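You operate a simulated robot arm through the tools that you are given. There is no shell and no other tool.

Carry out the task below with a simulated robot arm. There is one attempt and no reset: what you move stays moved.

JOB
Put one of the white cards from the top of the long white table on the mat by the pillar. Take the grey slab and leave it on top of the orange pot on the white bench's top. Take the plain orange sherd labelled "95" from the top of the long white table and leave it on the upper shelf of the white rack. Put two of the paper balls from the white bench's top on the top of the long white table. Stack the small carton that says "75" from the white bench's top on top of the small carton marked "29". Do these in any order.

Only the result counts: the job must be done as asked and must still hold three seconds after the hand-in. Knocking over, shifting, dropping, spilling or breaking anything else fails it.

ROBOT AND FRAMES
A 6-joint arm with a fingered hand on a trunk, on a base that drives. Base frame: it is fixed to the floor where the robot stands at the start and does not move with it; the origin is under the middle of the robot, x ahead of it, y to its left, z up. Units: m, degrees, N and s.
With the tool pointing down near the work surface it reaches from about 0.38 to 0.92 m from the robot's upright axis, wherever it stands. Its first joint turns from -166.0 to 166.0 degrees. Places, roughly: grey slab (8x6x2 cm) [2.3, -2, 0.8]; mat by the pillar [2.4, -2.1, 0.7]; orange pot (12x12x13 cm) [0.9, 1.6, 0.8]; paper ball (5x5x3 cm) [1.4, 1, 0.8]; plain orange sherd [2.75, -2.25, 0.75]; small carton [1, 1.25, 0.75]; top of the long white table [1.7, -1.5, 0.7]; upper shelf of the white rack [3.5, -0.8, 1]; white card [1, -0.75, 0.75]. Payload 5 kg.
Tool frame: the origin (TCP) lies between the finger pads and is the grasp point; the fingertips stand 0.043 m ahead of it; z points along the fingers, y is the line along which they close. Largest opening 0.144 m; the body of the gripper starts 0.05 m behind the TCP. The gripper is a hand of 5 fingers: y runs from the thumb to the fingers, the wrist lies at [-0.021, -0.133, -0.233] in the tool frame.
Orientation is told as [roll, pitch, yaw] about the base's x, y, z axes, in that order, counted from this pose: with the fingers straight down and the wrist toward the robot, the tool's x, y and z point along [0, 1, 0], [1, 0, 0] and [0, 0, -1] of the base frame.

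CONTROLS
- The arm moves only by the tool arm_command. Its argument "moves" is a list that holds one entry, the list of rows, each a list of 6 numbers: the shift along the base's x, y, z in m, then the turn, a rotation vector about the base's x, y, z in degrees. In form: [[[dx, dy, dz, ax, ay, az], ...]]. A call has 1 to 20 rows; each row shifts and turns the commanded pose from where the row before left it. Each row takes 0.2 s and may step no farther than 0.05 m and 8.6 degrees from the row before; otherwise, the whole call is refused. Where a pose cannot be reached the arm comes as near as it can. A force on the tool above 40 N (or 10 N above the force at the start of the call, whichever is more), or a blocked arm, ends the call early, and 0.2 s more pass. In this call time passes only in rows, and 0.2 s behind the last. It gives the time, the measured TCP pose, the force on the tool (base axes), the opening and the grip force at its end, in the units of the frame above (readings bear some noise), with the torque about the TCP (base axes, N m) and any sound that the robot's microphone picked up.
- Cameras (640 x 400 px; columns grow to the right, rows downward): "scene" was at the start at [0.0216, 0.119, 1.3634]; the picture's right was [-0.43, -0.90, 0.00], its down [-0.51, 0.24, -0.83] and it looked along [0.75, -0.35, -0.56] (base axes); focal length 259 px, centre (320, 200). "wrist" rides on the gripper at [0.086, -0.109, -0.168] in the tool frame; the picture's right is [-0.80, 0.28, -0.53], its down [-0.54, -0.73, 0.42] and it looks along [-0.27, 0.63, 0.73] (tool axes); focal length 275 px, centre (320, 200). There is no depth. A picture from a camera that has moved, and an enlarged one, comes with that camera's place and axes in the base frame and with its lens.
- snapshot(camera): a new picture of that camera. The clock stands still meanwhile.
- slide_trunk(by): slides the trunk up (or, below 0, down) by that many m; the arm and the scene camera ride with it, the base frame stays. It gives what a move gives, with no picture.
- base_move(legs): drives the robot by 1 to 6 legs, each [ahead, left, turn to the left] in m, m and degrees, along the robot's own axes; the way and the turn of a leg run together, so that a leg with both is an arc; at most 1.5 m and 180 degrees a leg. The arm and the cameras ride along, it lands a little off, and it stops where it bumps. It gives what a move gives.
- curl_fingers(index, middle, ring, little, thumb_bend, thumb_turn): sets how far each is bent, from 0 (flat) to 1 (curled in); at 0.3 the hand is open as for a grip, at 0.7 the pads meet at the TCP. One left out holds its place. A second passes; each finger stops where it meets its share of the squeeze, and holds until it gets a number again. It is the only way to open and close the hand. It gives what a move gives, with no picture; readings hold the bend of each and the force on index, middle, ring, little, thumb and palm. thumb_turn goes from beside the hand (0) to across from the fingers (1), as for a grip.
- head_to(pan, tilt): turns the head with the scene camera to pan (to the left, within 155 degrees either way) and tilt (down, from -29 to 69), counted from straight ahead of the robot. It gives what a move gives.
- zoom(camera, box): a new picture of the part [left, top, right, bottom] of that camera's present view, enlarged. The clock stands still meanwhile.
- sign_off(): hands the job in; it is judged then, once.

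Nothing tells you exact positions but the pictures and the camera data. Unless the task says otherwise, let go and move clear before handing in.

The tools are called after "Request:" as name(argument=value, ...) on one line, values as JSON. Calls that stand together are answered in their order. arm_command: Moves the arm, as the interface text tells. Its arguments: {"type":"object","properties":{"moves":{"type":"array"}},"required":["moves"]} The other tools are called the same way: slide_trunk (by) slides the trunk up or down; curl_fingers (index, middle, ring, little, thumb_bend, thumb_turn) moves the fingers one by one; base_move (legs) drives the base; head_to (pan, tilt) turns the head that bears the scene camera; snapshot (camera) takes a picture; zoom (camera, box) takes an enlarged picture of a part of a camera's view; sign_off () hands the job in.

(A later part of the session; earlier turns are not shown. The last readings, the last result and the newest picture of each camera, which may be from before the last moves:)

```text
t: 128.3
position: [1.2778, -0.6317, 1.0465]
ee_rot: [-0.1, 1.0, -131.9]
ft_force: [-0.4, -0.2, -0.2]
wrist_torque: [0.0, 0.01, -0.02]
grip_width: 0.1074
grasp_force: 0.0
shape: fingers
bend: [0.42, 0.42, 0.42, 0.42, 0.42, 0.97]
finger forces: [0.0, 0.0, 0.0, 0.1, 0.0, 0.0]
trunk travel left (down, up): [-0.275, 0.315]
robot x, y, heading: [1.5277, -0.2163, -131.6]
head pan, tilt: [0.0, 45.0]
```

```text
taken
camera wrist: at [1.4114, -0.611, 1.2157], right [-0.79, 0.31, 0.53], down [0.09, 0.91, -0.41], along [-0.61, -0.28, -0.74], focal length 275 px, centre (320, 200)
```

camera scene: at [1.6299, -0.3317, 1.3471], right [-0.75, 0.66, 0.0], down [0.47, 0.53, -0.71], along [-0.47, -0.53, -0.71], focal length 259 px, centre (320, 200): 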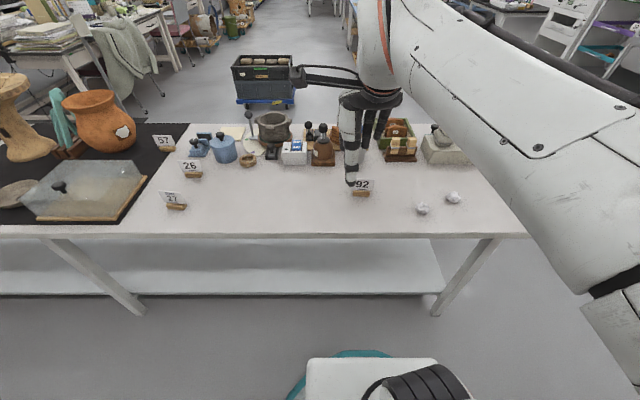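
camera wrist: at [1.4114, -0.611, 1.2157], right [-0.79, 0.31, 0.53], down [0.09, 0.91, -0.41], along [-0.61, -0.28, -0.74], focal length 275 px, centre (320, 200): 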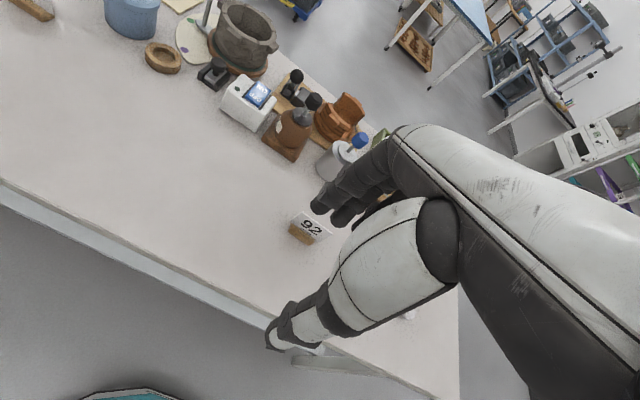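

Cards 92, 27, 26 and 57 are visible; 92 is isolated right in front of me. Zooming to locate it precisely.

Request:
zoom(camera="scene", box=[320, 160, 416, 220])

Request:
zoom(camera="wrist", box=[256, 190, 384, 270])

```text
6.67 times, centred on (368, 190) of scene
camera zoom: at [1.6299, -0.3317, 1.3471], right [-0.75, 0.66, 0.0], down [0.47, 0.53, -0.71], along [-0.47, -0.53, -0.71], focal length 1724 px, centre (0, 267)
```

zoom: 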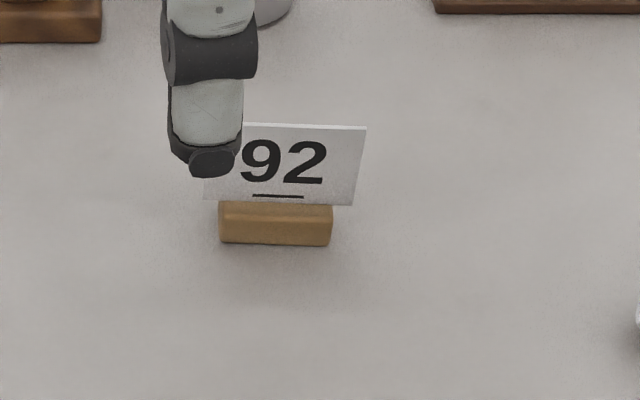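

```text
5.00 times, centred on (320, 230) of wrist
camera zoom: at [1.4114, -0.611, 1.2157], right [-0.79, 0.31, 0.53], down [0.09, 0.91, -0.41], along [-0.61, -0.28, -0.74], focal length 1376 px, centre (320, 50)
```

zoom: 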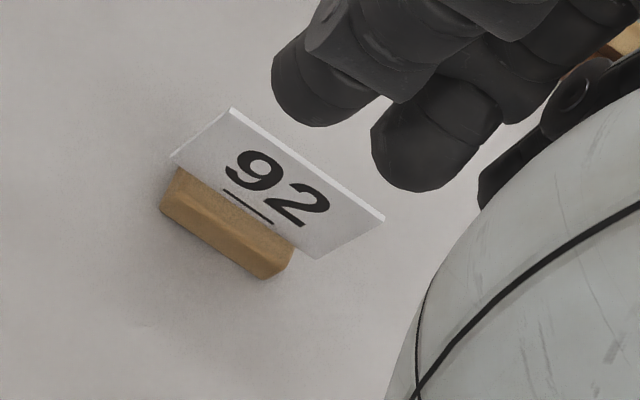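

Card 92 centre is at about (1.105, -0.714), facing me. Moving the open hand above it.

Request:
arm_command(moves=[[[-0.0413, -0.0222, 0, 0, 0, -0.8], [-0.0413, -0.0222, 0, 0, 0, -0.8], [-0.0413, -0.0222, 0, 0, 0, -0.8], [-0.0413, -0.0222, 0, 0, 0, -0.8], [0, 0, -0.04, 0, 0, 0], [0, 0, -0.04, 0, 0, 0], [0, 0, -0.04, 0, 0, 0], [0, 0, -0.04, 0, 0, 0], [0, 0, -0.02, 0, 0, 0], [0, 0, 0, 0, 0, 0]]])

Request:
zoom(camera="scene", box=[300, 120, 460, 220])

Request:
snapshot(camera="wrist")

```text
t: 130.5
position: [1.1128, -0.7176, 0.8658]
ee_rot: [-0.2, 1.0, -135.1]
ft_force: [-0.2, 0.4, -0.1]
wrist_torque: [0.02, 0.05, 0.04]
grip_width: 0.1073
grasp_force: 0.1
shape: fingers
bend: [0.42, 0.42, 0.42, 0.42, 0.42, 0.97]
finger forces: [0.1, 0.0, 0.0, 0.1, 0.1, 0.0]
trunk travel left (down, up): [-0.275, 0.315]
robot x, y, heading: [1.5269, -0.2151, -131.4]
head pan, tilt: [0.0, 45.0]
```

```text
4.00 times, centred on (380, 170) of scene
camera zoom: at [1.6298, -0.3319, 1.3471], right [-0.75, 0.66, 0.0], down [0.47, 0.53, -0.71], along [-0.47, -0.53, -0.71], focal length 1035 px, centre (80, 320)
```

zoom: 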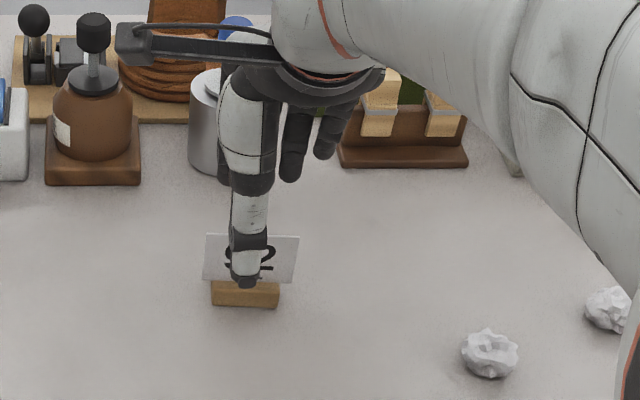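

```text
taken
camera wrist: at [1.248, -0.7067, 1.0357], right [-0.77, 0.36, 0.53], down [0.14, 0.9, -0.41], along [-0.62, -0.24, -0.74], focal length 275 px, centre (320, 200)
```

wrist: 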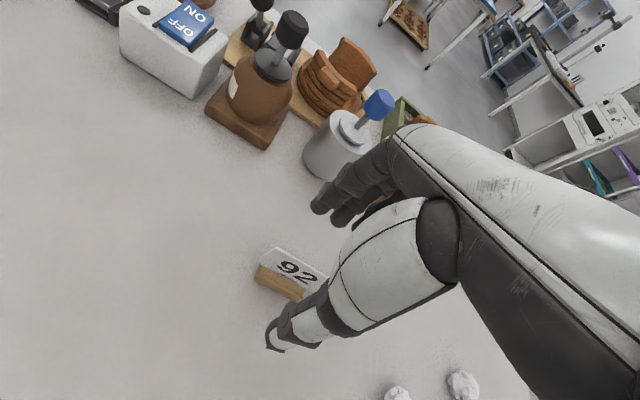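

The card is centred between thumb and fingers. Lowering to grasp the card plate just above its foot.

Request:
arm_command(moves=[[[-0.0042, -0.0042, -0.02, 0, 0, 0], [0, 0, -0.02, 0, 0, 0], [0, 0, -0.018, 0, 0, 0], [0, 0, -0.005, 0, 0, 0], [0, 0, 0, 0, 0, 0]]])

Request:
snapshot(camera="wrist")

Request:
zoom(camera="scene", box=[320, 140, 416, 200])

```text
t: 131.7
position: [1.108, -0.723, 0.8039]
ee_rot: [-0.2, 1.0, -135.2]
ft_force: [0.4, 0.3, -0.4]
wrist_torque: [-0.02, 0.0, 0.0]
grip_width: 0.1075
grasp_force: 0.1
shape: fingers
bend: [0.42, 0.42, 0.42, 0.42, 0.42, 0.97]
finger forces: [0.0, 0.0, 0.0, 0.1, 0.0, 0.1]
trunk travel left (down, up): [-0.275, 0.315]
robot x, y, heading: [1.5261, -0.2139, -131.7]
head pan, tilt: [0.0, 45.0]
```

```text
taken
camera wrist: at [1.2423, -0.7106, 0.9726], right [-0.77, 0.36, 0.53], down [0.14, 0.9, -0.41], along [-0.62, -0.24, -0.74], focal length 275 px, centre (320, 200)
```

wrist: 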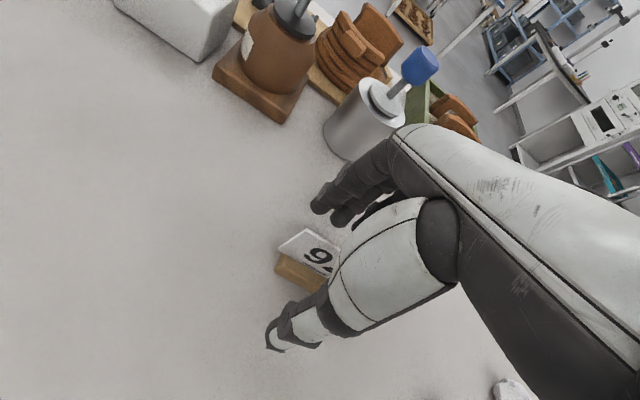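

```text
6.67 times, centred on (368, 170) of scene
camera zoom: at [1.6299, -0.3318, 1.3471], right [-0.75, 0.66, 0.0], down [0.47, 0.53, -0.71], along [-0.47, -0.53, -0.71], focal length 1724 px, centre (0, 400)
```

zoom: 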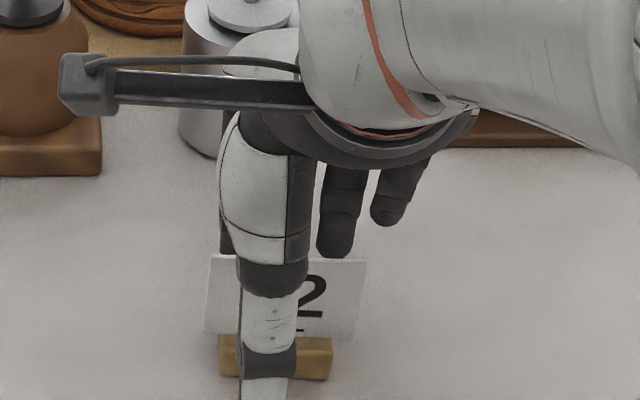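

Thumb in front, fingers behind the card. Closing.

Request:
curl_fingers(index=0.72, middle=0.72, ring=0.72, little=0.7, thumb_bend=0.72)

Request:
snapshot(camera="wrist")

Request:
zoom(camera="scene", box=[320, 140, 416, 200])

```text
t: 132.7
position: [1.1078, -0.7228, 0.802]
ee_rot: [0.0, 1.0, -135.1]
ft_force: [0.4, -0.3, 0.8]
wrist_torque: [0.01, -0.03, -0.01]
grip_width: 0.0091
grasp_force: 6.7
shape: fingers
bend: [0.71, 0.72, 0.72, 0.7, 0.7, 0.97]
finger forces: [4.8, 0.9, 0.1, 0.1, 6.8, 0.0]
trunk travel left (down, up): [-0.275, 0.315]
robot x, y, heading: [1.526, -0.2166, -131.5]
head pan, tilt: [0.0, 45.0]
```

```text
taken
camera wrist: at [1.2424, -0.7106, 0.9729], right [-0.77, 0.36, 0.53], down [0.14, 0.9, -0.41], along [-0.62, -0.24, -0.74], focal length 275 px, centre (320, 200)
```

wrist: 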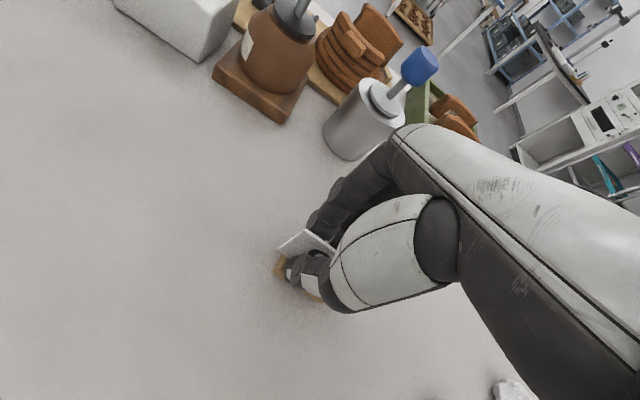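

```text
6.67 times, centred on (368, 170) of scene
camera zoom: at [1.6299, -0.3318, 1.3471], right [-0.75, 0.66, 0.0], down [0.47, 0.53, -0.71], along [-0.47, -0.53, -0.71], focal length 1724 px, centre (0, 400)
```

zoom: 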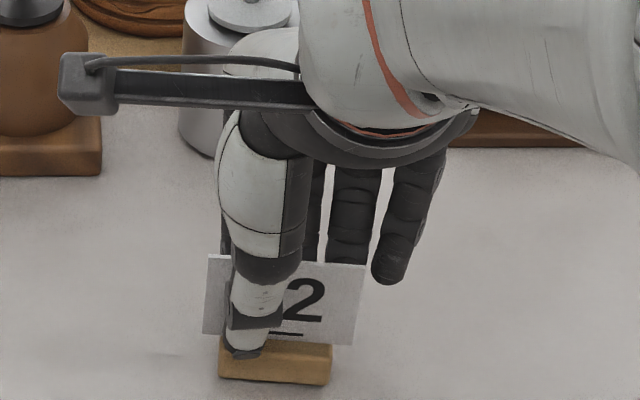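

The grip is light with mostly index and thumb; I'll squeeze further for a firmer hold.

Request:
curl_fingers(index=0.82, middle=0.82, ring=0.82, little=0.8, thumb_bend=0.8)

Request:
zoom(camera="scene", box=[320, 140, 416, 200])

```text
t: 133.7
position: [1.1084, -0.7221, 0.805]
ee_rot: [-0.2, 1.1, -135.1]
ft_force: [-0.7, -0.5, 1.8]
wrist_torque: [0.07, 0.01, 0.01]
grip_width: 0.0057
grasp_force: 26.5
shape: fingers
bend: [0.75, 0.81, 0.82, 0.8, 0.71, 0.95]
finger forces: [21.8, 9.6, 0.0, 0.0, 21.9, 0.1]
trunk travel left (down, up): [-0.275, 0.315]
robot x, y, heading: [1.5245, -0.2151, -131.4]
head pan, tilt: [0.0, 45.0]
```

```text
6.67 times, centred on (368, 170) of scene
camera zoom: at [1.6299, -0.3317, 1.3472], right [-0.75, 0.66, 0.0], down [0.47, 0.53, -0.71], along [-0.47, -0.53, -0.71], focal length 1724 px, centre (0, 400)
```

zoom: 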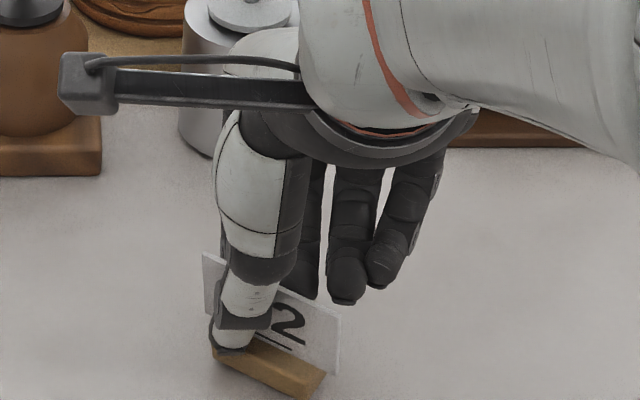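

The card twisted a little in the grip but is held firmly (26 N). Lifting and checking.

Request:
arm_command(moves=[[[0, 0, 0.02, 0, 0, 0], [0, 0, 0.03, 0, 0, 0], [0, 0, 0.04, 0, 0, 0], [0, 0, 0.04, 0, 0, 0], [0, 0, 0.04, 0, 0, 0], [0, 0, 0, 0, 0, 0]]])

Request:
snapshot(camera="wrist")

Request:
zoom(camera="scene", box=[310, 80, 438, 160])

```text
t: 135.1
position: [1.1064, -0.7233, 0.9731]
ee_rot: [-0.1, 1.0, -135.1]
ft_force: [0.3, 0.0, 0.7]
wrist_torque: [-0.04, 0.03, -0.01]
grip_width: 0.0059
grasp_force: 24.5
shape: fingers
bend: [0.75, 0.82, 0.82, 0.8, 0.71, 0.95]
finger forces: [19.1, 8.3, 0.0, 0.1, 22.0, 0.0]
trunk travel left (down, up): [-0.275, 0.315]
robot x, y, heading: [1.5265, -0.212, -131.6]
head pan, tilt: [0.0, 45.0]
```

```text
taken
camera wrist: at [1.2409, -0.711, 1.142], right [-0.77, 0.36, 0.53], down [0.14, 0.9, -0.41], along [-0.62, -0.24, -0.74], focal length 275 px, centre (320, 200)
```

wrist: 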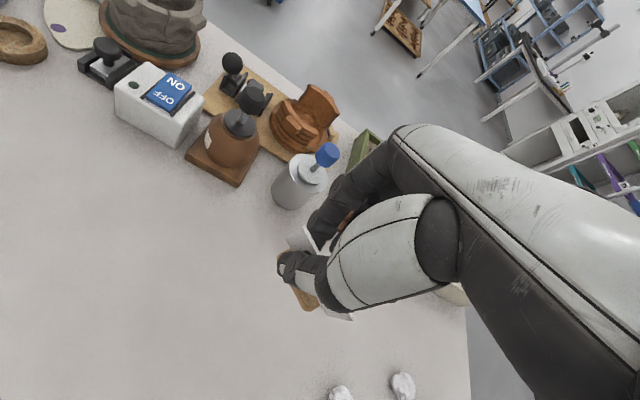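

```text
5.00 times, centred on (374, 120) of scene
camera zoom: at [1.63, -0.3316, 1.3471], right [-0.75, 0.66, 0.0], down [0.47, 0.53, -0.71], along [-0.47, -0.53, -0.71], focal length 1293 px, centre (50, 600)
```

zoom: 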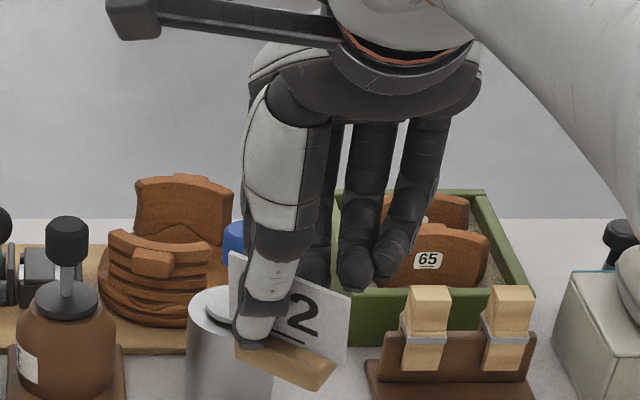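

The card is lifted and held. I'll retract and raise it, then turn to face along the table and drive toward the pillar end.

Request:
arm_command(moves=[[[0, 0, 0.04, 0, 0, 0], [0, 0, 0.04, 0, 0, 0], [0.0249, 0.028, 0.02, 0, 0, 0], [0.0249, 0.028, 0.02, 0, 0, 0], [0.0249, 0.028, 0.01, 0, 0, 0], [0.0249, 0.028, 0, 0, 0, 0], [0.0249, 0.028, 0, 0, 0, 0], [0, 0, 0, 0, 0, 0]]])

Request:
base_move(legs=[[0, 0, 90], [0.9, 0.0, 0]])

Request:
head_to(pan=-40, tilt=30)

Request:
snapshot(camera="scene")

```text
t: 136.9
position: [1.2334, -0.584, 1.1027]
ee_rot: [-0.2, 1.1, -135.2]
ft_force: [-0.1, 0.6, -0.1]
wrist_torque: [-0.01, 0.01, -0.04]
grip_width: 0.0059
grasp_force: 23.8
shape: fingers
bend: [0.75, 0.82, 0.82, 0.8, 0.71, 0.95]
finger forces: [18.1, 7.9, 0.0, 0.1, 21.8, 0.1]
trunk travel left (down, up): [-0.275, 0.315]
robot x, y, heading: [1.5278, -0.2142, -131.7]
head pan, tilt: [0.0, 45.0]
```

```text
t: 145.6
position: [2.5945, -1.1013, 1.1027]
ee_rot: [-0.1, 1.0, -44.4]
ft_force: [-0.1, 0.1, -0.9]
wrist_torque: [0.0, 0.01, -0.01]
grip_width: 0.0053
grasp_force: 23.1
shape: fingers
bend: [0.75, 0.82, 0.82, 0.8, 0.71, 0.95]
finger forces: [17.9, 7.1, 0.1, 0.0, 20.8, 0.0]
trunk travel left (down, up): [-0.275, 0.315]
robot x, y, heading: [2.2185, -0.815, -41.1]
head pan, tilt: [0.0, 45.0]
```

```text
t: 146.6
position: [2.5942, -1.1014, 1.1029]
ee_rot: [-0.2, 1.0, -44.4]
ft_force: [-0.1, -0.5, -1.0]
wrist_torque: [0.01, -0.01, -0.02]
grip_width: 0.0056
grasp_force: 22.8
shape: fingers
bend: [0.75, 0.82, 0.82, 0.8, 0.71, 0.95]
finger forces: [18.0, 7.1, 0.0, 0.0, 20.8, 0.0]
trunk travel left (down, up): [-0.275, 0.315]
robot x, y, heading: [2.2187, -0.8118, -40.6]
head pan, tilt: [-40.0, 30.0]
```

```text
taken
camera scene: at [2.2913, -0.7445, 1.3697], right [-0.99, -0.16, 0.0], down [-0.08, 0.49, -0.87], along [0.14, -0.85, -0.5], focal length 259 px, centre (320, 200)
```

scene: 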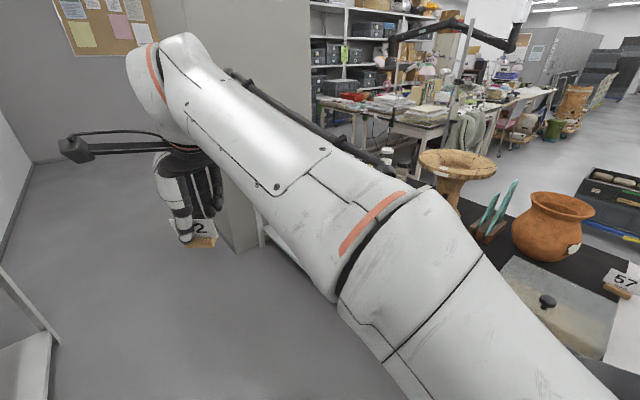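

The pillar is ahead-right and the corridor is clear. Driving on to alongside the far mat and turning to face it.

Request:
base_move(legs=[[0.8, 0.0, 0]])

Request:
head_to(pan=-85, tilt=40)

Request:
snapshot(camera="scene")

```text
t: 150.9
position: [3.203, -1.6082, 1.1032]
ee_rot: [-0.1, 0.9, -43.3]
ft_force: [-0.9, 0.2, 0.3]
wrist_torque: [0.0, 0.01, 0.01]
grip_width: 0.0055
grasp_force: 23.4
shape: fingers
bend: [0.75, 0.82, 0.82, 0.8, 0.71, 0.95]
finger forces: [17.9, 7.1, 0.1, 0.0, 20.9, 0.1]
trunk travel left (down, up): [-0.275, 0.315]
robot x, y, heading: [2.8218, -1.3293, -39.7]
head pan, tilt: [-40.0, 30.0]
```

```text
t: 152.0
position: [3.2032, -1.6077, 1.1029]
ee_rot: [-0.1, 1.0, -43.4]
ft_force: [1.2, 0.1, -0.7]
wrist_torque: [0.0, 0.0, -0.02]
grip_width: 0.0055
grasp_force: 22.7
shape: fingers
bend: [0.75, 0.82, 0.82, 0.8, 0.71, 0.95]
finger forces: [17.9, 7.2, 0.1, 0.0, 21.0, 0.1]
trunk travel left (down, up): [-0.275, 0.315]
robot x, y, heading: [2.8211, -1.3301, -39.8]
head pan, tilt: [-85.0, 40.0]
```

```text
taken
camera scene: at [2.83, -1.2372, 1.3544], right [-0.82, 0.57, 0.0], down [0.37, 0.53, -0.77], along [-0.44, -0.63, -0.64], focal length 259 px, centre (320, 200)
```

scene: 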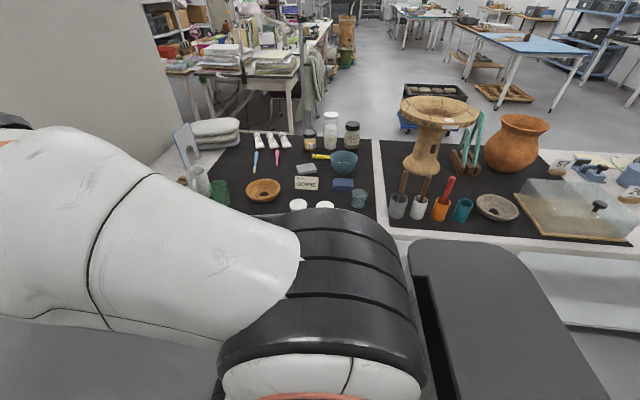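

The far mat by the pillar is visible with bowls, jars and small blocks. Zooming in to find the grey slab, a free spot on the mat, and the sherds.

Request:
zoom(camera="scene", box=[170, 110, 398, 252])

Request:
zoom(camera="scene", box=[230, 120, 390, 220])

```text
2.81 times, centred on (284, 181) of scene
camera zoom: at [2.83, -1.2372, 1.3544], right [-0.82, 0.57, 0.0], down [0.37, 0.53, -0.77], along [-0.44, -0.63, -0.64], focal length 726 px, centre (421, 253)
```

zoom: 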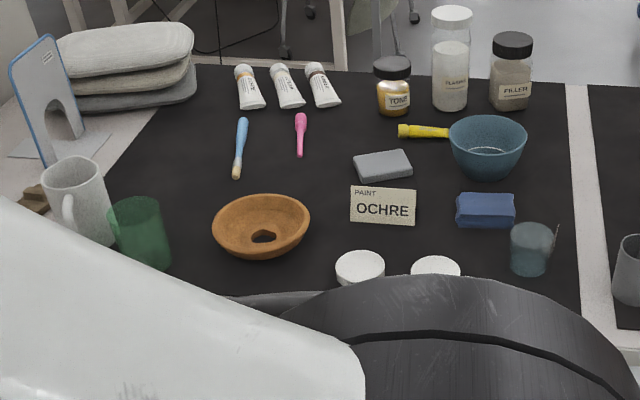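

```text
4.00 times, centred on (310, 170) of scene
camera zoom: at [2.83, -1.2372, 1.3544], right [-0.82, 0.57, 0.0], down [0.37, 0.53, -0.77], along [-0.44, -0.63, -0.64], focal length 1035 px, centre (360, 320)
```

zoom: 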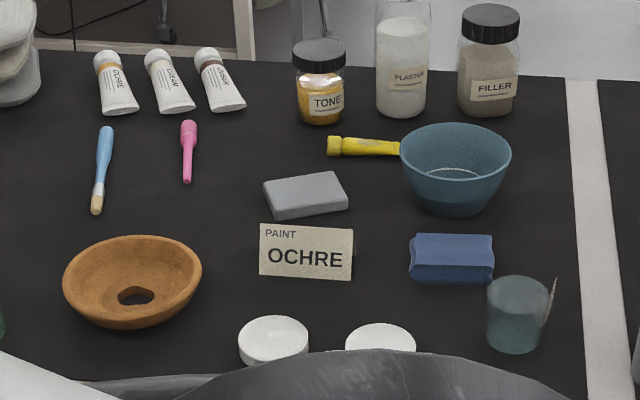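

The far mat is fairly full: grey slab in the middle behind the OCHRE card, with bowls, tubes and lids around. I'll turn to face it and look from above with the wrist camera.

Request:
base_move(legs=[[0, 0, -91]])

Request:
head_to(pan=0, tilt=45)

Request:
snapshot(camera="scene")

Request:
snapshot(camera="wrist")

```text
t: 156.2
position: [2.5375, -1.7036, 1.1031]
ee_rot: [-0.1, 1.0, -134.0]
ft_force: [-0.1, -0.2, -0.4]
wrist_torque: [0.01, -0.01, 0.01]
grip_width: 0.0037
grasp_force: 20.7
shape: fingers
bend: [0.75, 0.82, 0.82, 0.8, 0.72, 0.95]
finger forces: [14.4, 3.7, 0.0, 0.0, 23.5, 0.0]
trunk travel left (down, up): [-0.275, 0.315]
robot x, y, heading: [2.8242, -1.3266, -130.6]
head pan, tilt: [-85.0, 40.0]
```

```text
t: 157.8
position: [2.5385, -1.7032, 1.1031]
ee_rot: [-0.1, 1.0, -134.0]
ft_force: [-0.5, 1.0, -0.2]
wrist_torque: [-0.01, -0.02, 0.04]
grip_width: 0.0036
grasp_force: 20.5
shape: fingers
bend: [0.75, 0.82, 0.82, 0.8, 0.72, 0.95]
finger forces: [14.8, 2.4, 0.0, 0.1, 22.9, 0.0]
trunk travel left (down, up): [-0.275, 0.315]
robot x, y, heading: [2.823, -1.3259, -130.5]
head pan, tilt: [0.0, 45.0]
```

```text
taken
camera scene: at [2.9296, -1.4426, 1.3471], right [-0.76, 0.65, 0.0], down [0.46, 0.54, -0.71], along [-0.46, -0.54, -0.71], focal length 259 px, centre (320, 200)
```

scene: 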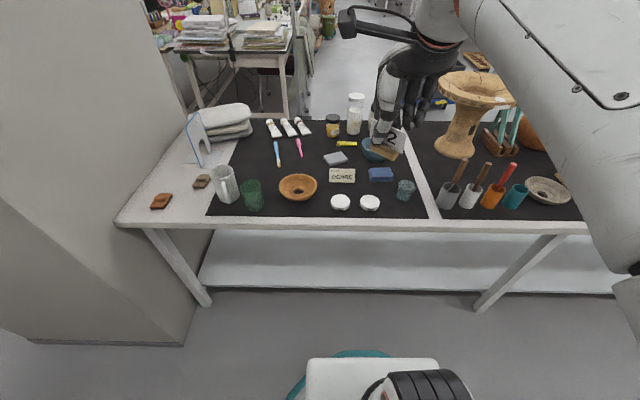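

```text
taken
camera wrist: at [2.6723, -1.6882, 1.2724], right [-0.78, 0.34, 0.53], down [0.12, 0.9, -0.41], along [-0.62, -0.26, -0.74], focal length 275 px, centre (320, 200)
```

wrist: 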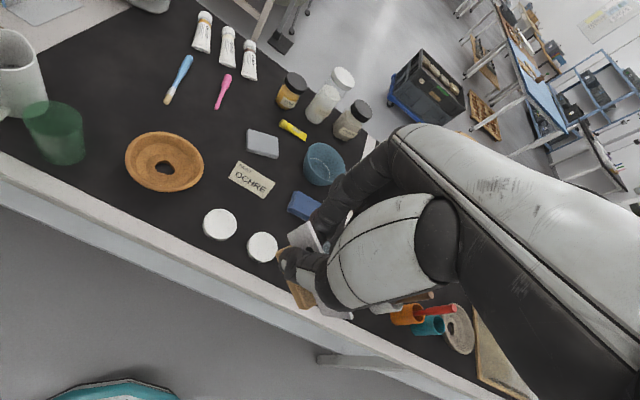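

I see the whole mat now. Zooming to choose a free place for the card.

Request:
zoom(camera="scene", box=[200, 110, 440, 260])

Request:
zoom(camera="scene", box=[110, 90, 270, 230])

Request:
zoom(camera="scene", box=[340, 50, 468, 170])

```text
2.67 times, centred on (320, 185) of scene
camera zoom: at [2.9296, -1.4426, 1.3471], right [-0.76, 0.65, 0.0], down [0.46, 0.54, -0.71], along [-0.46, -0.54, -0.71], focal length 690 px, centre (320, 240)
```

zoom: 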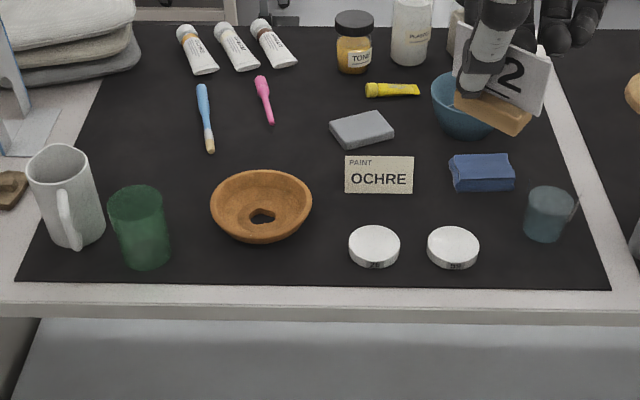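

```text
2.86 times, centred on (190, 160) of scene
camera zoom: at [2.9296, -1.4426, 1.3471], right [-0.76, 0.65, 0.0], down [0.46, 0.54, -0.71], along [-0.46, -0.54, -0.71], focal length 739 px, centre (691, 314)
```

zoom: 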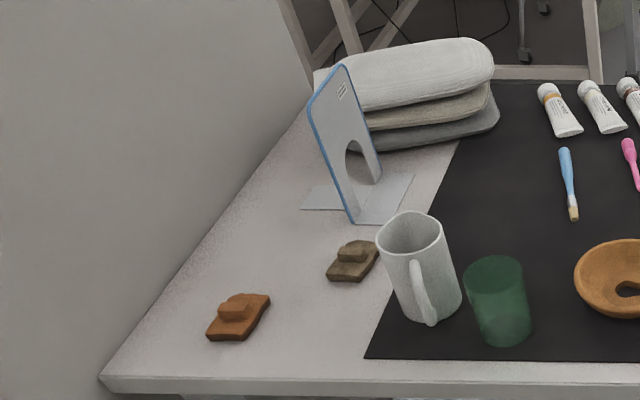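

```text
3.33 times, centred on (404, 110) of scene
camera zoom: at [2.9296, -1.4426, 1.3471], right [-0.76, 0.65, 0.0], down [0.46, 0.54, -0.71], along [-0.46, -0.54, -0.71], focal length 862 px, centre (40, 500)
```

zoom: 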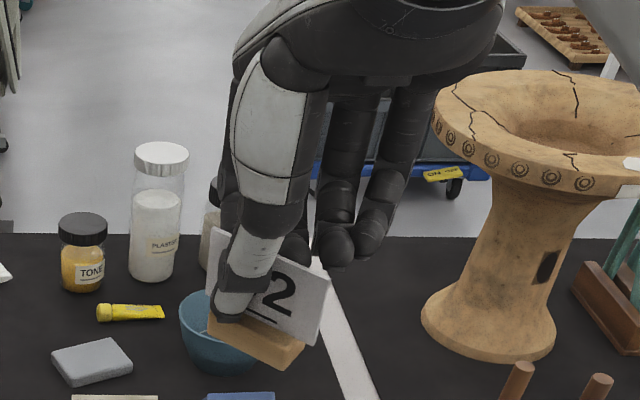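

Best free area on the mat is its left part (left of the blue brush), about 9 cm clear all round. I'll shift the base 0.3 m left and slightly forward to reach it comfortably.

Request:
base_move(legs=[[0.06, 0.3, 0]])

Request:
snapshot(camera="scene")

Request:
snapshot(camera="wrist")

```text
t: 159.9
position: [2.7303, -1.9459, 1.1023]
ee_rot: [-0.1, 0.9, -133.7]
ft_force: [-0.1, 0.0, 0.1]
wrist_torque: [-0.01, 0.01, 0.0]
grip_width: 0.0035
grasp_force: 20.2
shape: fingers
bend: [0.75, 0.82, 0.82, 0.8, 0.72, 0.95]
finger forces: [15.1, 2.6, 0.1, 0.0, 23.1, 0.0]
trunk travel left (down, up): [-0.275, 0.315]
robot x, y, heading: [3.0125, -1.5636, -130.3]
head pan, tilt: [0.0, 45.0]
```

```text
taken
camera scene: at [3.1208, -1.6823, 1.3472], right [-0.76, 0.64, 0.0], down [0.46, 0.54, -0.71], along [-0.46, -0.54, -0.71], focal length 259 px, centre (320, 200)
```

scene: 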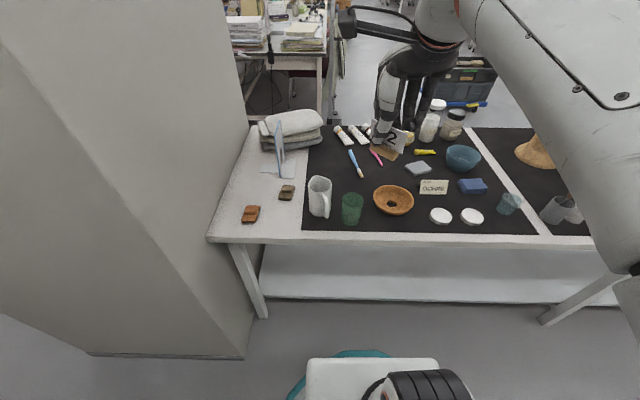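

```text
taken
camera wrist: at [2.8645, -1.929, 1.2725], right [-0.78, 0.34, 0.53], down [0.11, 0.91, -0.41], along [-0.62, -0.26, -0.74], focal length 275 px, centre (320, 200)
```

wrist: 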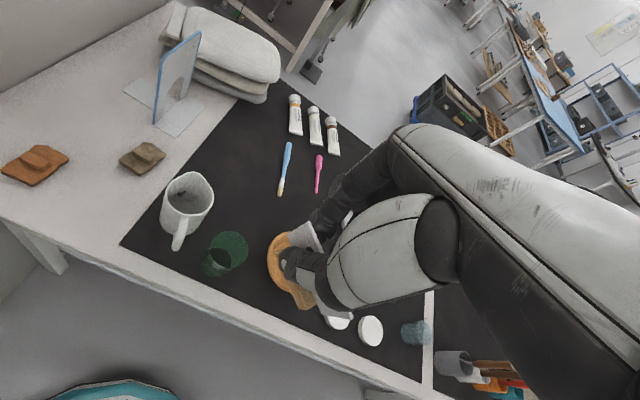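

Target spot is about (2.578, -2.245). Extending over it at height, then descending partway.

Request:
arm_command(moves=[[[-0.019, -0.0374, 0, 0, 0, 0], [-0.019, -0.0374, 0, 0, 0, 0], [-0.019, -0.0374, 0, 0, 0, 0], [-0.019, -0.0374, 0, 0, 0, 0], [-0.019, -0.0374, 0, 0, 0, 0], [-0.019, -0.0374, 0, 0, 0, 0], [-0.019, -0.0374, 0, 0, 0, 0], [-0.019, -0.0374, 0, 0, 0, 0], [0, 0, -0.045, 0, 0, 0], [0, 0, -0.045, 0, 0, 0], [0, 0, -0.045, 0, 0, 0], [0, 0, -0.045, 0, 0, 0], [0, 0, -0.03, 0, 0, 0], [0, 0, 0, 0, 0, 0]]])

Request:
zoom(camera="scene", box=[260, 90, 420, 190])

Request:
snapshot(camera="wrist")

```text
t: 162.9
position: [2.584, -2.2417, 0.8881]
ee_rot: [-0.1, 1.0, -133.7]
ft_force: [-0.7, 0.1, -0.1]
wrist_torque: [0.0, 0.0, 0.0]
grip_width: 0.0032
grasp_force: 20.3
shape: fingers
bend: [0.75, 0.82, 0.82, 0.8, 0.73, 0.95]
finger forces: [15.5, 2.9, 0.1, 0.0, 21.8, 0.0]
out of reach, approached as far as the arm can: row 8
trunk travel left (down, up): [-0.275, 0.315]
robot x, y, heading: [3.0143, -1.5665, -129.9]
head pan, tilt: [0.0, 45.0]
```

```text
4.00 times, centred on (340, 140) of scene
camera zoom: at [3.1207, -1.6826, 1.3471], right [-0.76, 0.64, 0.0], down [0.46, 0.54, -0.71], along [-0.46, -0.54, -0.71], focal length 1035 px, centre (240, 440)
```

zoom: 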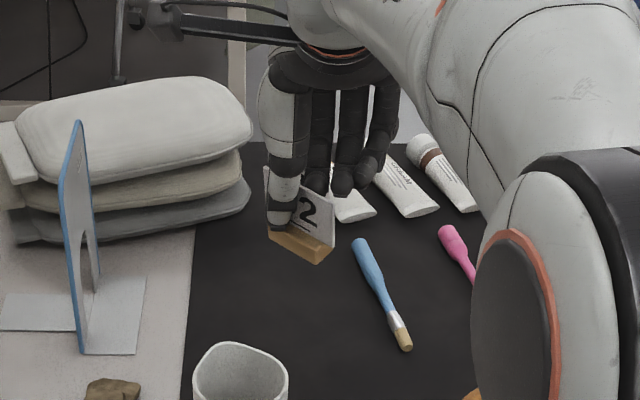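

```text
taken
camera wrist: at [2.7182, -2.225, 1.0567], right [-0.78, 0.34, 0.53], down [0.11, 0.91, -0.41], along [-0.62, -0.26, -0.74], focal length 275 px, centre (320, 200)
```

wrist: 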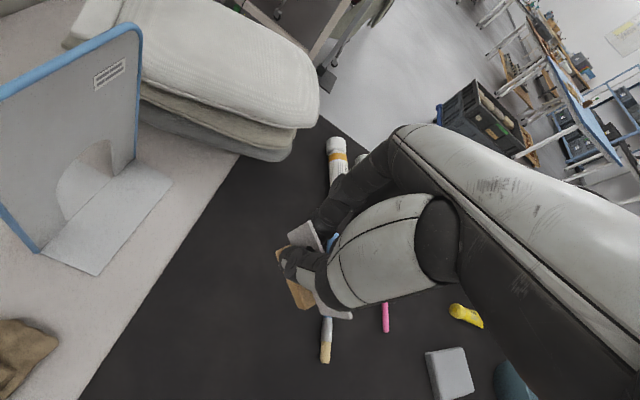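

The card is about 5 cm left of the brush; I'll shift 2 cm further left and lower toward the mat.

Request:
arm_command(moves=[[[0.0168, -0.0142, 0, 0, 0, 0], [0, 0, -0.03, 0, 0, 0], [0, 0, -0.03, 0, 0, 0], [0, 0, -0.008, 0, 0, 0], [0, 0, 0, 0, 0, 0]]])

Request:
zoom(camera="scene", box=[280, 110, 376, 170])

```text
t: 164.1
position: [2.6005, -2.2543, 0.8196]
ee_rot: [-0.1, 1.0, -133.7]
ft_force: [1.1, -0.9, -0.2]
wrist_torque: [0.0, -0.03, -0.04]
grip_width: 0.0028
grasp_force: 20.4
shape: fingers
bend: [0.75, 0.82, 0.82, 0.8, 0.73, 0.95]
finger forces: [15.4, 2.8, 0.1, 0.0, 22.5, 0.1]
trunk travel left (down, up): [-0.275, 0.315]
robot x, y, heading: [3.012, -1.567, -130.4]
head pan, tilt: [0.0, 45.0]
```

```text
6.67 times, centred on (328, 140) of scene
camera zoom: at [3.1208, -1.6825, 1.3471], right [-0.76, 0.64, 0.0], down [0.46, 0.54, -0.71], along [-0.46, -0.54, -0.71], focal length 1724 px, centre (267, 600)
```

zoom: 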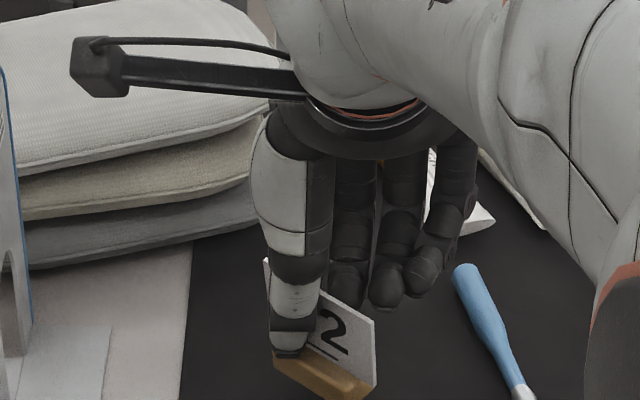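

Nearly down. Lowering in small steps until the foot touches the mat.

Request:
arm_command(moves=[[[0, 0, -0.004, 0, 0, 0], [0, 0, -0.003, 0, 0, 0], [0, 0, -0.003, 0, 0, 0], [0, 0, 0, 0, 0, 0]]])

Request:
zoom(camera="scene", box=[300, 130, 364, 170])

```text
t: 165.1
position: [2.6003, -2.2565, 0.8102]
ee_rot: [0.0, 1.1, -133.7]
ft_force: [-0.1, -1.4, -0.6]
wrist_torque: [0.01, 0.03, -0.02]
grip_width: 0.0034
grasp_force: 20.1
shape: fingers
bend: [0.75, 0.82, 0.82, 0.8, 0.73, 0.95]
finger forces: [15.4, 2.7, 0.0, 0.0, 22.7, 0.0]
trunk travel left (down, up): [-0.275, 0.315]
robot x, y, heading: [3.0132, -1.568, -130.3]
head pan, tilt: [0.0, 45.0]
```

```text
10.00 times, centred on (332, 150) of scene
camera zoom: at [3.1208, -1.6825, 1.3471], right [-0.76, 0.64, 0.0], down [0.46, 0.54, -0.71], along [-0.46, -0.54, -0.71], focal length 2587 px, centre (200, 700)
```

zoom: 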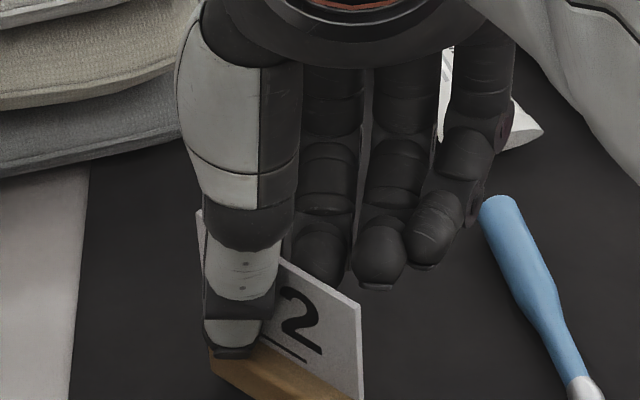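

No contact yet; a few more millimetres.

Request:
arm_command(moves=[[[0, 0, -0.003, 0, 0, 0], [0, 0, -0.002, 0, 0, 0], [0, 0, 0, 0, 0, 0]]])

```text
t: 165.9
position: [2.6014, -2.2545, 0.8067]
ee_rot: [0.0, 0.8, -133.6]
ft_force: [-0.1, -6.8, 13.2]
wrist_torque: [0.14, -0.09, -0.01]
grip_width: 0.0032
grasp_force: 31.4
shape: fingers
bend: [0.75, 0.82, 0.82, 0.8, 0.73, 0.95]
finger forces: [24.3, 5.4, 0.0, 0.0, 32.8, 0.0]
trunk travel left (down, up): [-0.275, 0.315]
robot x, y, heading: [3.0088, -1.5655, -130.2]
head pan, tilt: [0.0, 45.0]
```

Contact. Easing off slightly and opening thumb and index, keeping ring and little tucked up.

Request:
arm_command(moves=[[[0, 0, 0.002, 0, 0, 0], [0, 0, 0, 0, 0, 0]]])

Request:
curl_fingers(index=0.66, middle=0.68, thumb_bend=0.65)

Request:
zoom(camera="scene", box=[300, 130, 364, 170])

```text
t: 166.5
position: [2.6004, -2.2526, 0.8061]
ee_rot: [-0.1, 1.0, -133.7]
ft_force: [-0.2, -1.4, 6.3]
wrist_torque: [0.08, -0.03, 0.02]
grip_width: 0.0029
grasp_force: 27.0
shape: fingers
bend: [0.75, 0.82, 0.82, 0.8, 0.73, 0.94]
finger forces: [20.4, 4.6, 0.1, 0.0, 29.3, 0.1]
trunk travel left (down, up): [-0.275, 0.315]
robot x, y, heading: [3.0143, -1.5671, -130.1]
head pan, tilt: [0.0, 45.0]
```

```text
t: 167.5
position: [2.6009, -2.2539, 0.8084]
ee_rot: [-0.1, 0.9, -133.6]
ft_force: [-4.9, 2.6, 14.8]
wrist_torque: [-0.09, 0.15, -0.08]
grip_width: 0.0179
grasp_force: 7.5
shape: fingers
bend: [0.69, 0.68, 0.82, 0.8, 0.65, 0.97]
finger forces: [15.0, 0.0, 0.0, 0.0, 0.3, 0.0]
trunk travel left (down, up): [-0.275, 0.315]
robot x, y, heading: [3.0122, -1.5673, -130.4]
head pan, tilt: [0.0, 45.0]
```

```text
10.00 times, centred on (332, 150) of scene
camera zoom: at [3.121, -1.6813, 1.3473], right [-0.76, 0.64, 0.0], down [0.46, 0.54, -0.71], along [-0.46, -0.54, -0.71], focal length 2587 px, centre (200, 700)
```

zoom: 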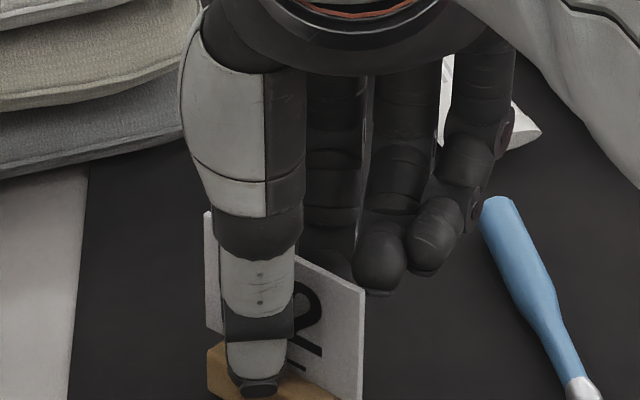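

The index fingertip is pressing on the wooden foot; raising a few millimetres to relieve it.

Request:
arm_command(moves=[[[0, 0, 0.003, 0, 0, 0], [0, 0, 0.003, 0, 0, 0], [0, 0, 0, 0, 0, 0]]])

Request:
zoom(camera="scene", box=[300, 130, 364, 170])

Request:
snapshot(camera="wrist")

```text
t: 168.3
position: [2.6016, -2.2533, 0.8104]
ee_rot: [-0.1, 1.0, -133.7]
ft_force: [0.1, 1.5, -0.8]
wrist_torque: [0.01, -0.01, -0.02]
grip_width: 0.0231
grasp_force: 0.0
shape: fingers
bend: [0.66, 0.68, 0.82, 0.8, 0.65, 0.97]
finger forces: [0.0, 0.0, 0.0, 0.0, 0.0, 0.0]
trunk travel left (down, up): [-0.275, 0.315]
robot x, y, heading: [3.012, -1.5667, -130.1]
head pan, tilt: [0.0, 45.0]
```

```text
10.00 times, centred on (332, 150) of scene
camera zoom: at [3.1209, -1.6825, 1.3471], right [-0.77, 0.64, 0.0], down [0.46, 0.54, -0.71], along [-0.46, -0.54, -0.71], focal length 2587 px, centre (200, 700)
```

zoom: 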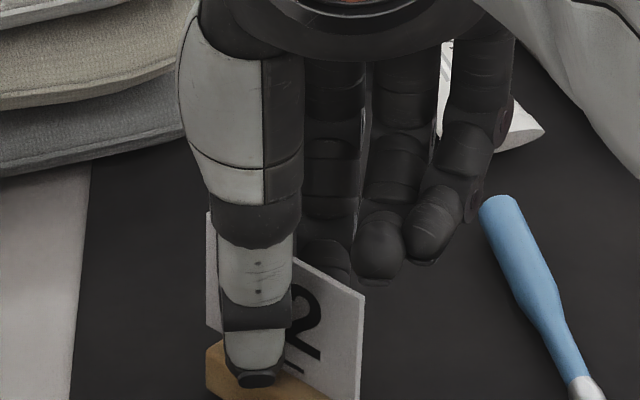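

```text
taken
camera wrist: at [2.7357, -2.2384, 0.9814], right [-0.78, 0.34, 0.53], down [0.11, 0.91, -0.41], along [-0.62, -0.26, -0.74], focal length 275 px, centre (320, 200)
```

wrist: 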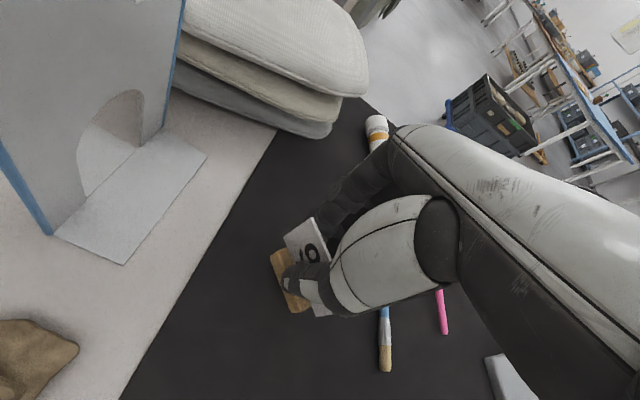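

The card stands free on the mat. Opening a bit wider and lifting away.

Request:
arm_command(moves=[[[0, 0, 0.004, 0, 0, 0], [0, 0, 0, 0, 0, 0]]])

Request:
curl_fingers(index=0.55, middle=0.55, thumb_bend=0.52)

Request:
arm_command(moves=[[[0, 0, 0.03, 0, 0, 0], [0, 0, 0.04, 0, 0, 0], [0, 0, 0.045, 0, 0, 0], [0, 0, 0.045, 0, 0, 0], [0, 0, 0.045, 0, 0, 0], [0, 0, 0, 0, 0, 0]]])

Request:
zoom(camera="scene", box=[260, 110, 420, 210])

Request:
snapshot(camera="wrist")

```text
t: 168.9
position: [2.6002, -2.2545, 0.8171]
ee_rot: [-0.1, 1.0, -133.7]
ft_force: [0.7, 0.2, 0.1]
wrist_torque: [0.0, -0.01, 0.02]
grip_width: 0.0226
grasp_force: 0.1
shape: fingers
bend: [0.66, 0.68, 0.82, 0.8, 0.65, 0.97]
finger forces: [0.1, 0.1, 0.1, 0.0, 0.1, 0.0]
trunk travel left (down, up): [-0.275, 0.315]
robot x, y, heading: [3.017, -1.5673, -130.0]
head pan, tilt: [0.0, 45.0]
```

```text
t: 169.9
position: [2.5995, -2.2544, 0.817]
ee_rot: [-0.1, 1.0, -133.6]
ft_force: [-0.7, -0.1, -0.3]
wrist_torque: [-0.03, -0.03, -0.02]
grip_width: 0.0651
grasp_force: 0.1
shape: fingers
bend: [0.55, 0.55, 0.82, 0.8, 0.52, 0.97]
finger forces: [0.0, 0.1, 0.0, 0.0, 0.0, 0.0]
trunk travel left (down, up): [-0.275, 0.315]
robot x, y, heading: [3.0113, -1.5718, -129.9]
head pan, tilt: [0.0, 45.0]
```

```text
t: 171.3
position: [2.5996, -2.2539, 1.0216]
ee_rot: [-0.1, 1.0, -133.7]
ft_force: [0.5, 0.6, 0.6]
wrist_torque: [-0.05, 0.01, 0.01]
grip_width: 0.0658
grasp_force: 0.1
shape: fingers
bend: [0.55, 0.55, 0.82, 0.8, 0.52, 0.97]
finger forces: [0.1, 0.0, 0.0, 0.0, 0.0, 0.0]
trunk travel left (down, up): [-0.275, 0.315]
robot x, y, heading: [3.015, -1.5666, -130.3]
head pan, tilt: [0.0, 45.0]
```

```text
4.00 times, centred on (340, 160) of scene
camera zoom: at [3.1209, -1.6822, 1.3471], right [-0.76, 0.64, 0.0], down [0.46, 0.54, -0.71], along [-0.46, -0.54, -0.71], focal length 1035 px, centre (240, 360)
```

zoom: 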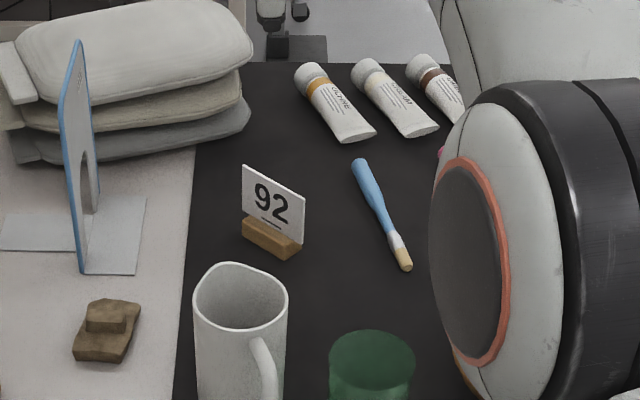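

```text
taken
camera wrist: at [2.7335, -2.2376, 1.1916], right [-0.78, 0.34, 0.53], down [0.11, 0.91, -0.41], along [-0.62, -0.26, -0.74], focal length 275 px, centre (320, 200)
```

wrist: 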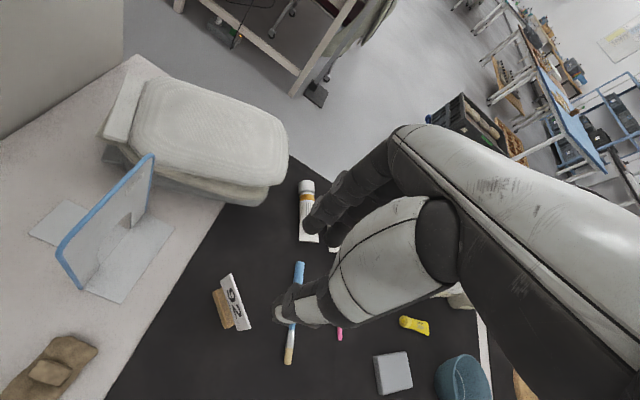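

Card 92 stands upright on the far mat with nothing else moved. Next, the orange sherd "95" at the table end; zooming in on the sherds.

Request:
zoom(camera="scene", box=[220, 170, 316, 230])

Request:
snapshot(camera="scene")

```text
6.67 times, centred on (268, 200) of scene
camera zoom: at [3.1209, -1.6822, 1.3471], right [-0.76, 0.64, 0.0], down [0.46, 0.54, -0.71], along [-0.46, -0.54, -0.71], focal length 1724 px, centre (667, 200)
```

zoom: 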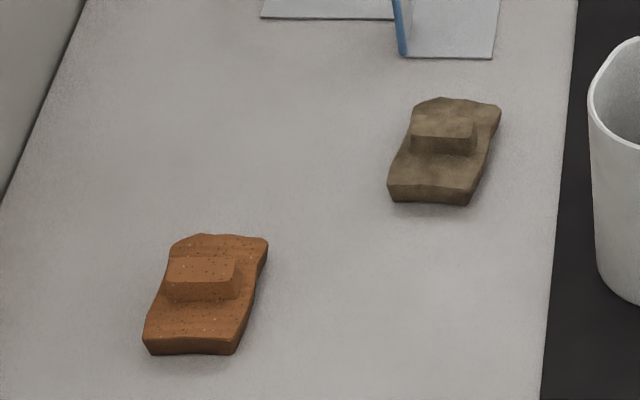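

```text
taken
camera scene: at [3.1209, -1.6822, 1.3471], right [-0.76, 0.64, 0.0], down [0.46, 0.54, -0.71], along [-0.46, -0.54, -0.71], focal length 259 px, centre (320, 200)
```

scene: 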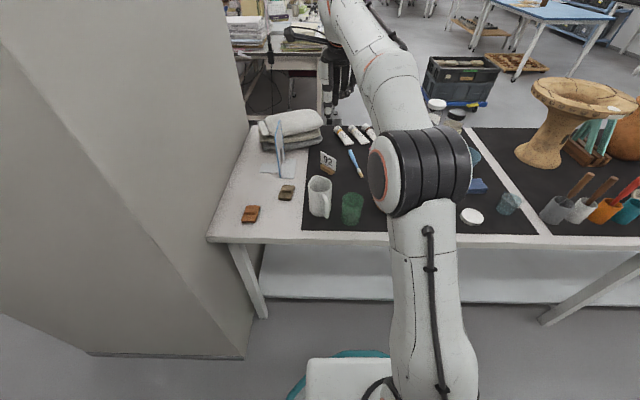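

Two sherds at the table end: an orange one and a brownish one; I need to find the "95" label. Zooming more closely.

Request:
zoom(camera="scene", box=[236, 200, 268, 226])

Request:
zoom(camera="scene", box=[272, 180, 304, 206])

Request:
zoom(camera="wrist", box=[0, 300, 160, 400])

```text
15.38 times, centred on (252, 213) of scene
camera zoom: at [3.1209, -1.6822, 1.3471], right [-0.76, 0.64, 0.0], down [0.46, 0.54, -0.71], along [-0.46, -0.54, -0.71], focal length 3980 px, centre (1366, 0)
```

zoom: 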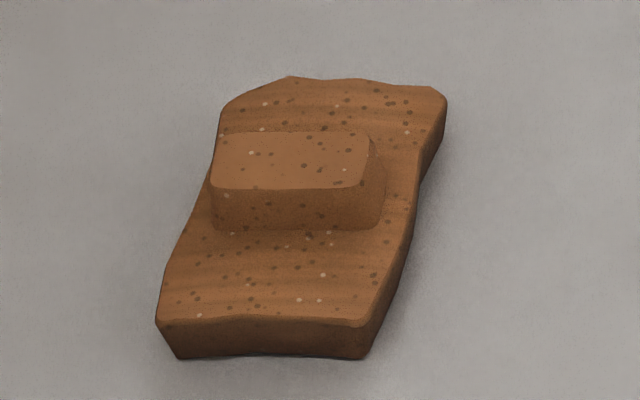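

```text
15.38 times, centred on (288, 193) of scene
camera zoom: at [3.1209, -1.6822, 1.3471], right [-0.76, 0.64, 0.0], down [0.46, 0.54, -0.71], along [-0.46, -0.54, -0.71], focal length 3980 px, centre (812, 308)
```

zoom: 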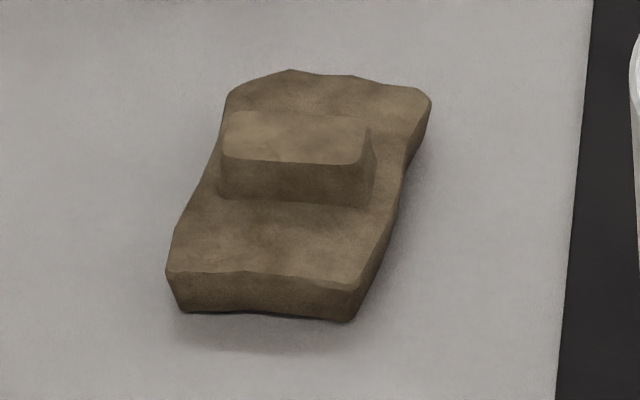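

```text
4.00 times, centred on (80, 350) of wrist
camera zoom: at [2.7335, -2.2376, 1.1916], right [-0.78, 0.34, 0.53], down [0.11, 0.91, -0.41], along [-0.62, -0.26, -0.74], focal length 1101 px, centre (1280, -400)
```

zoom: 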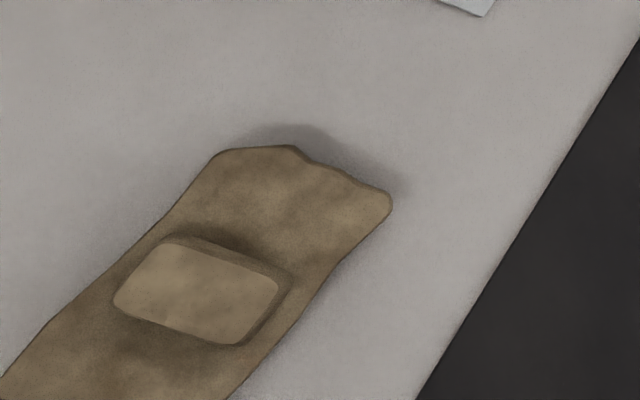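

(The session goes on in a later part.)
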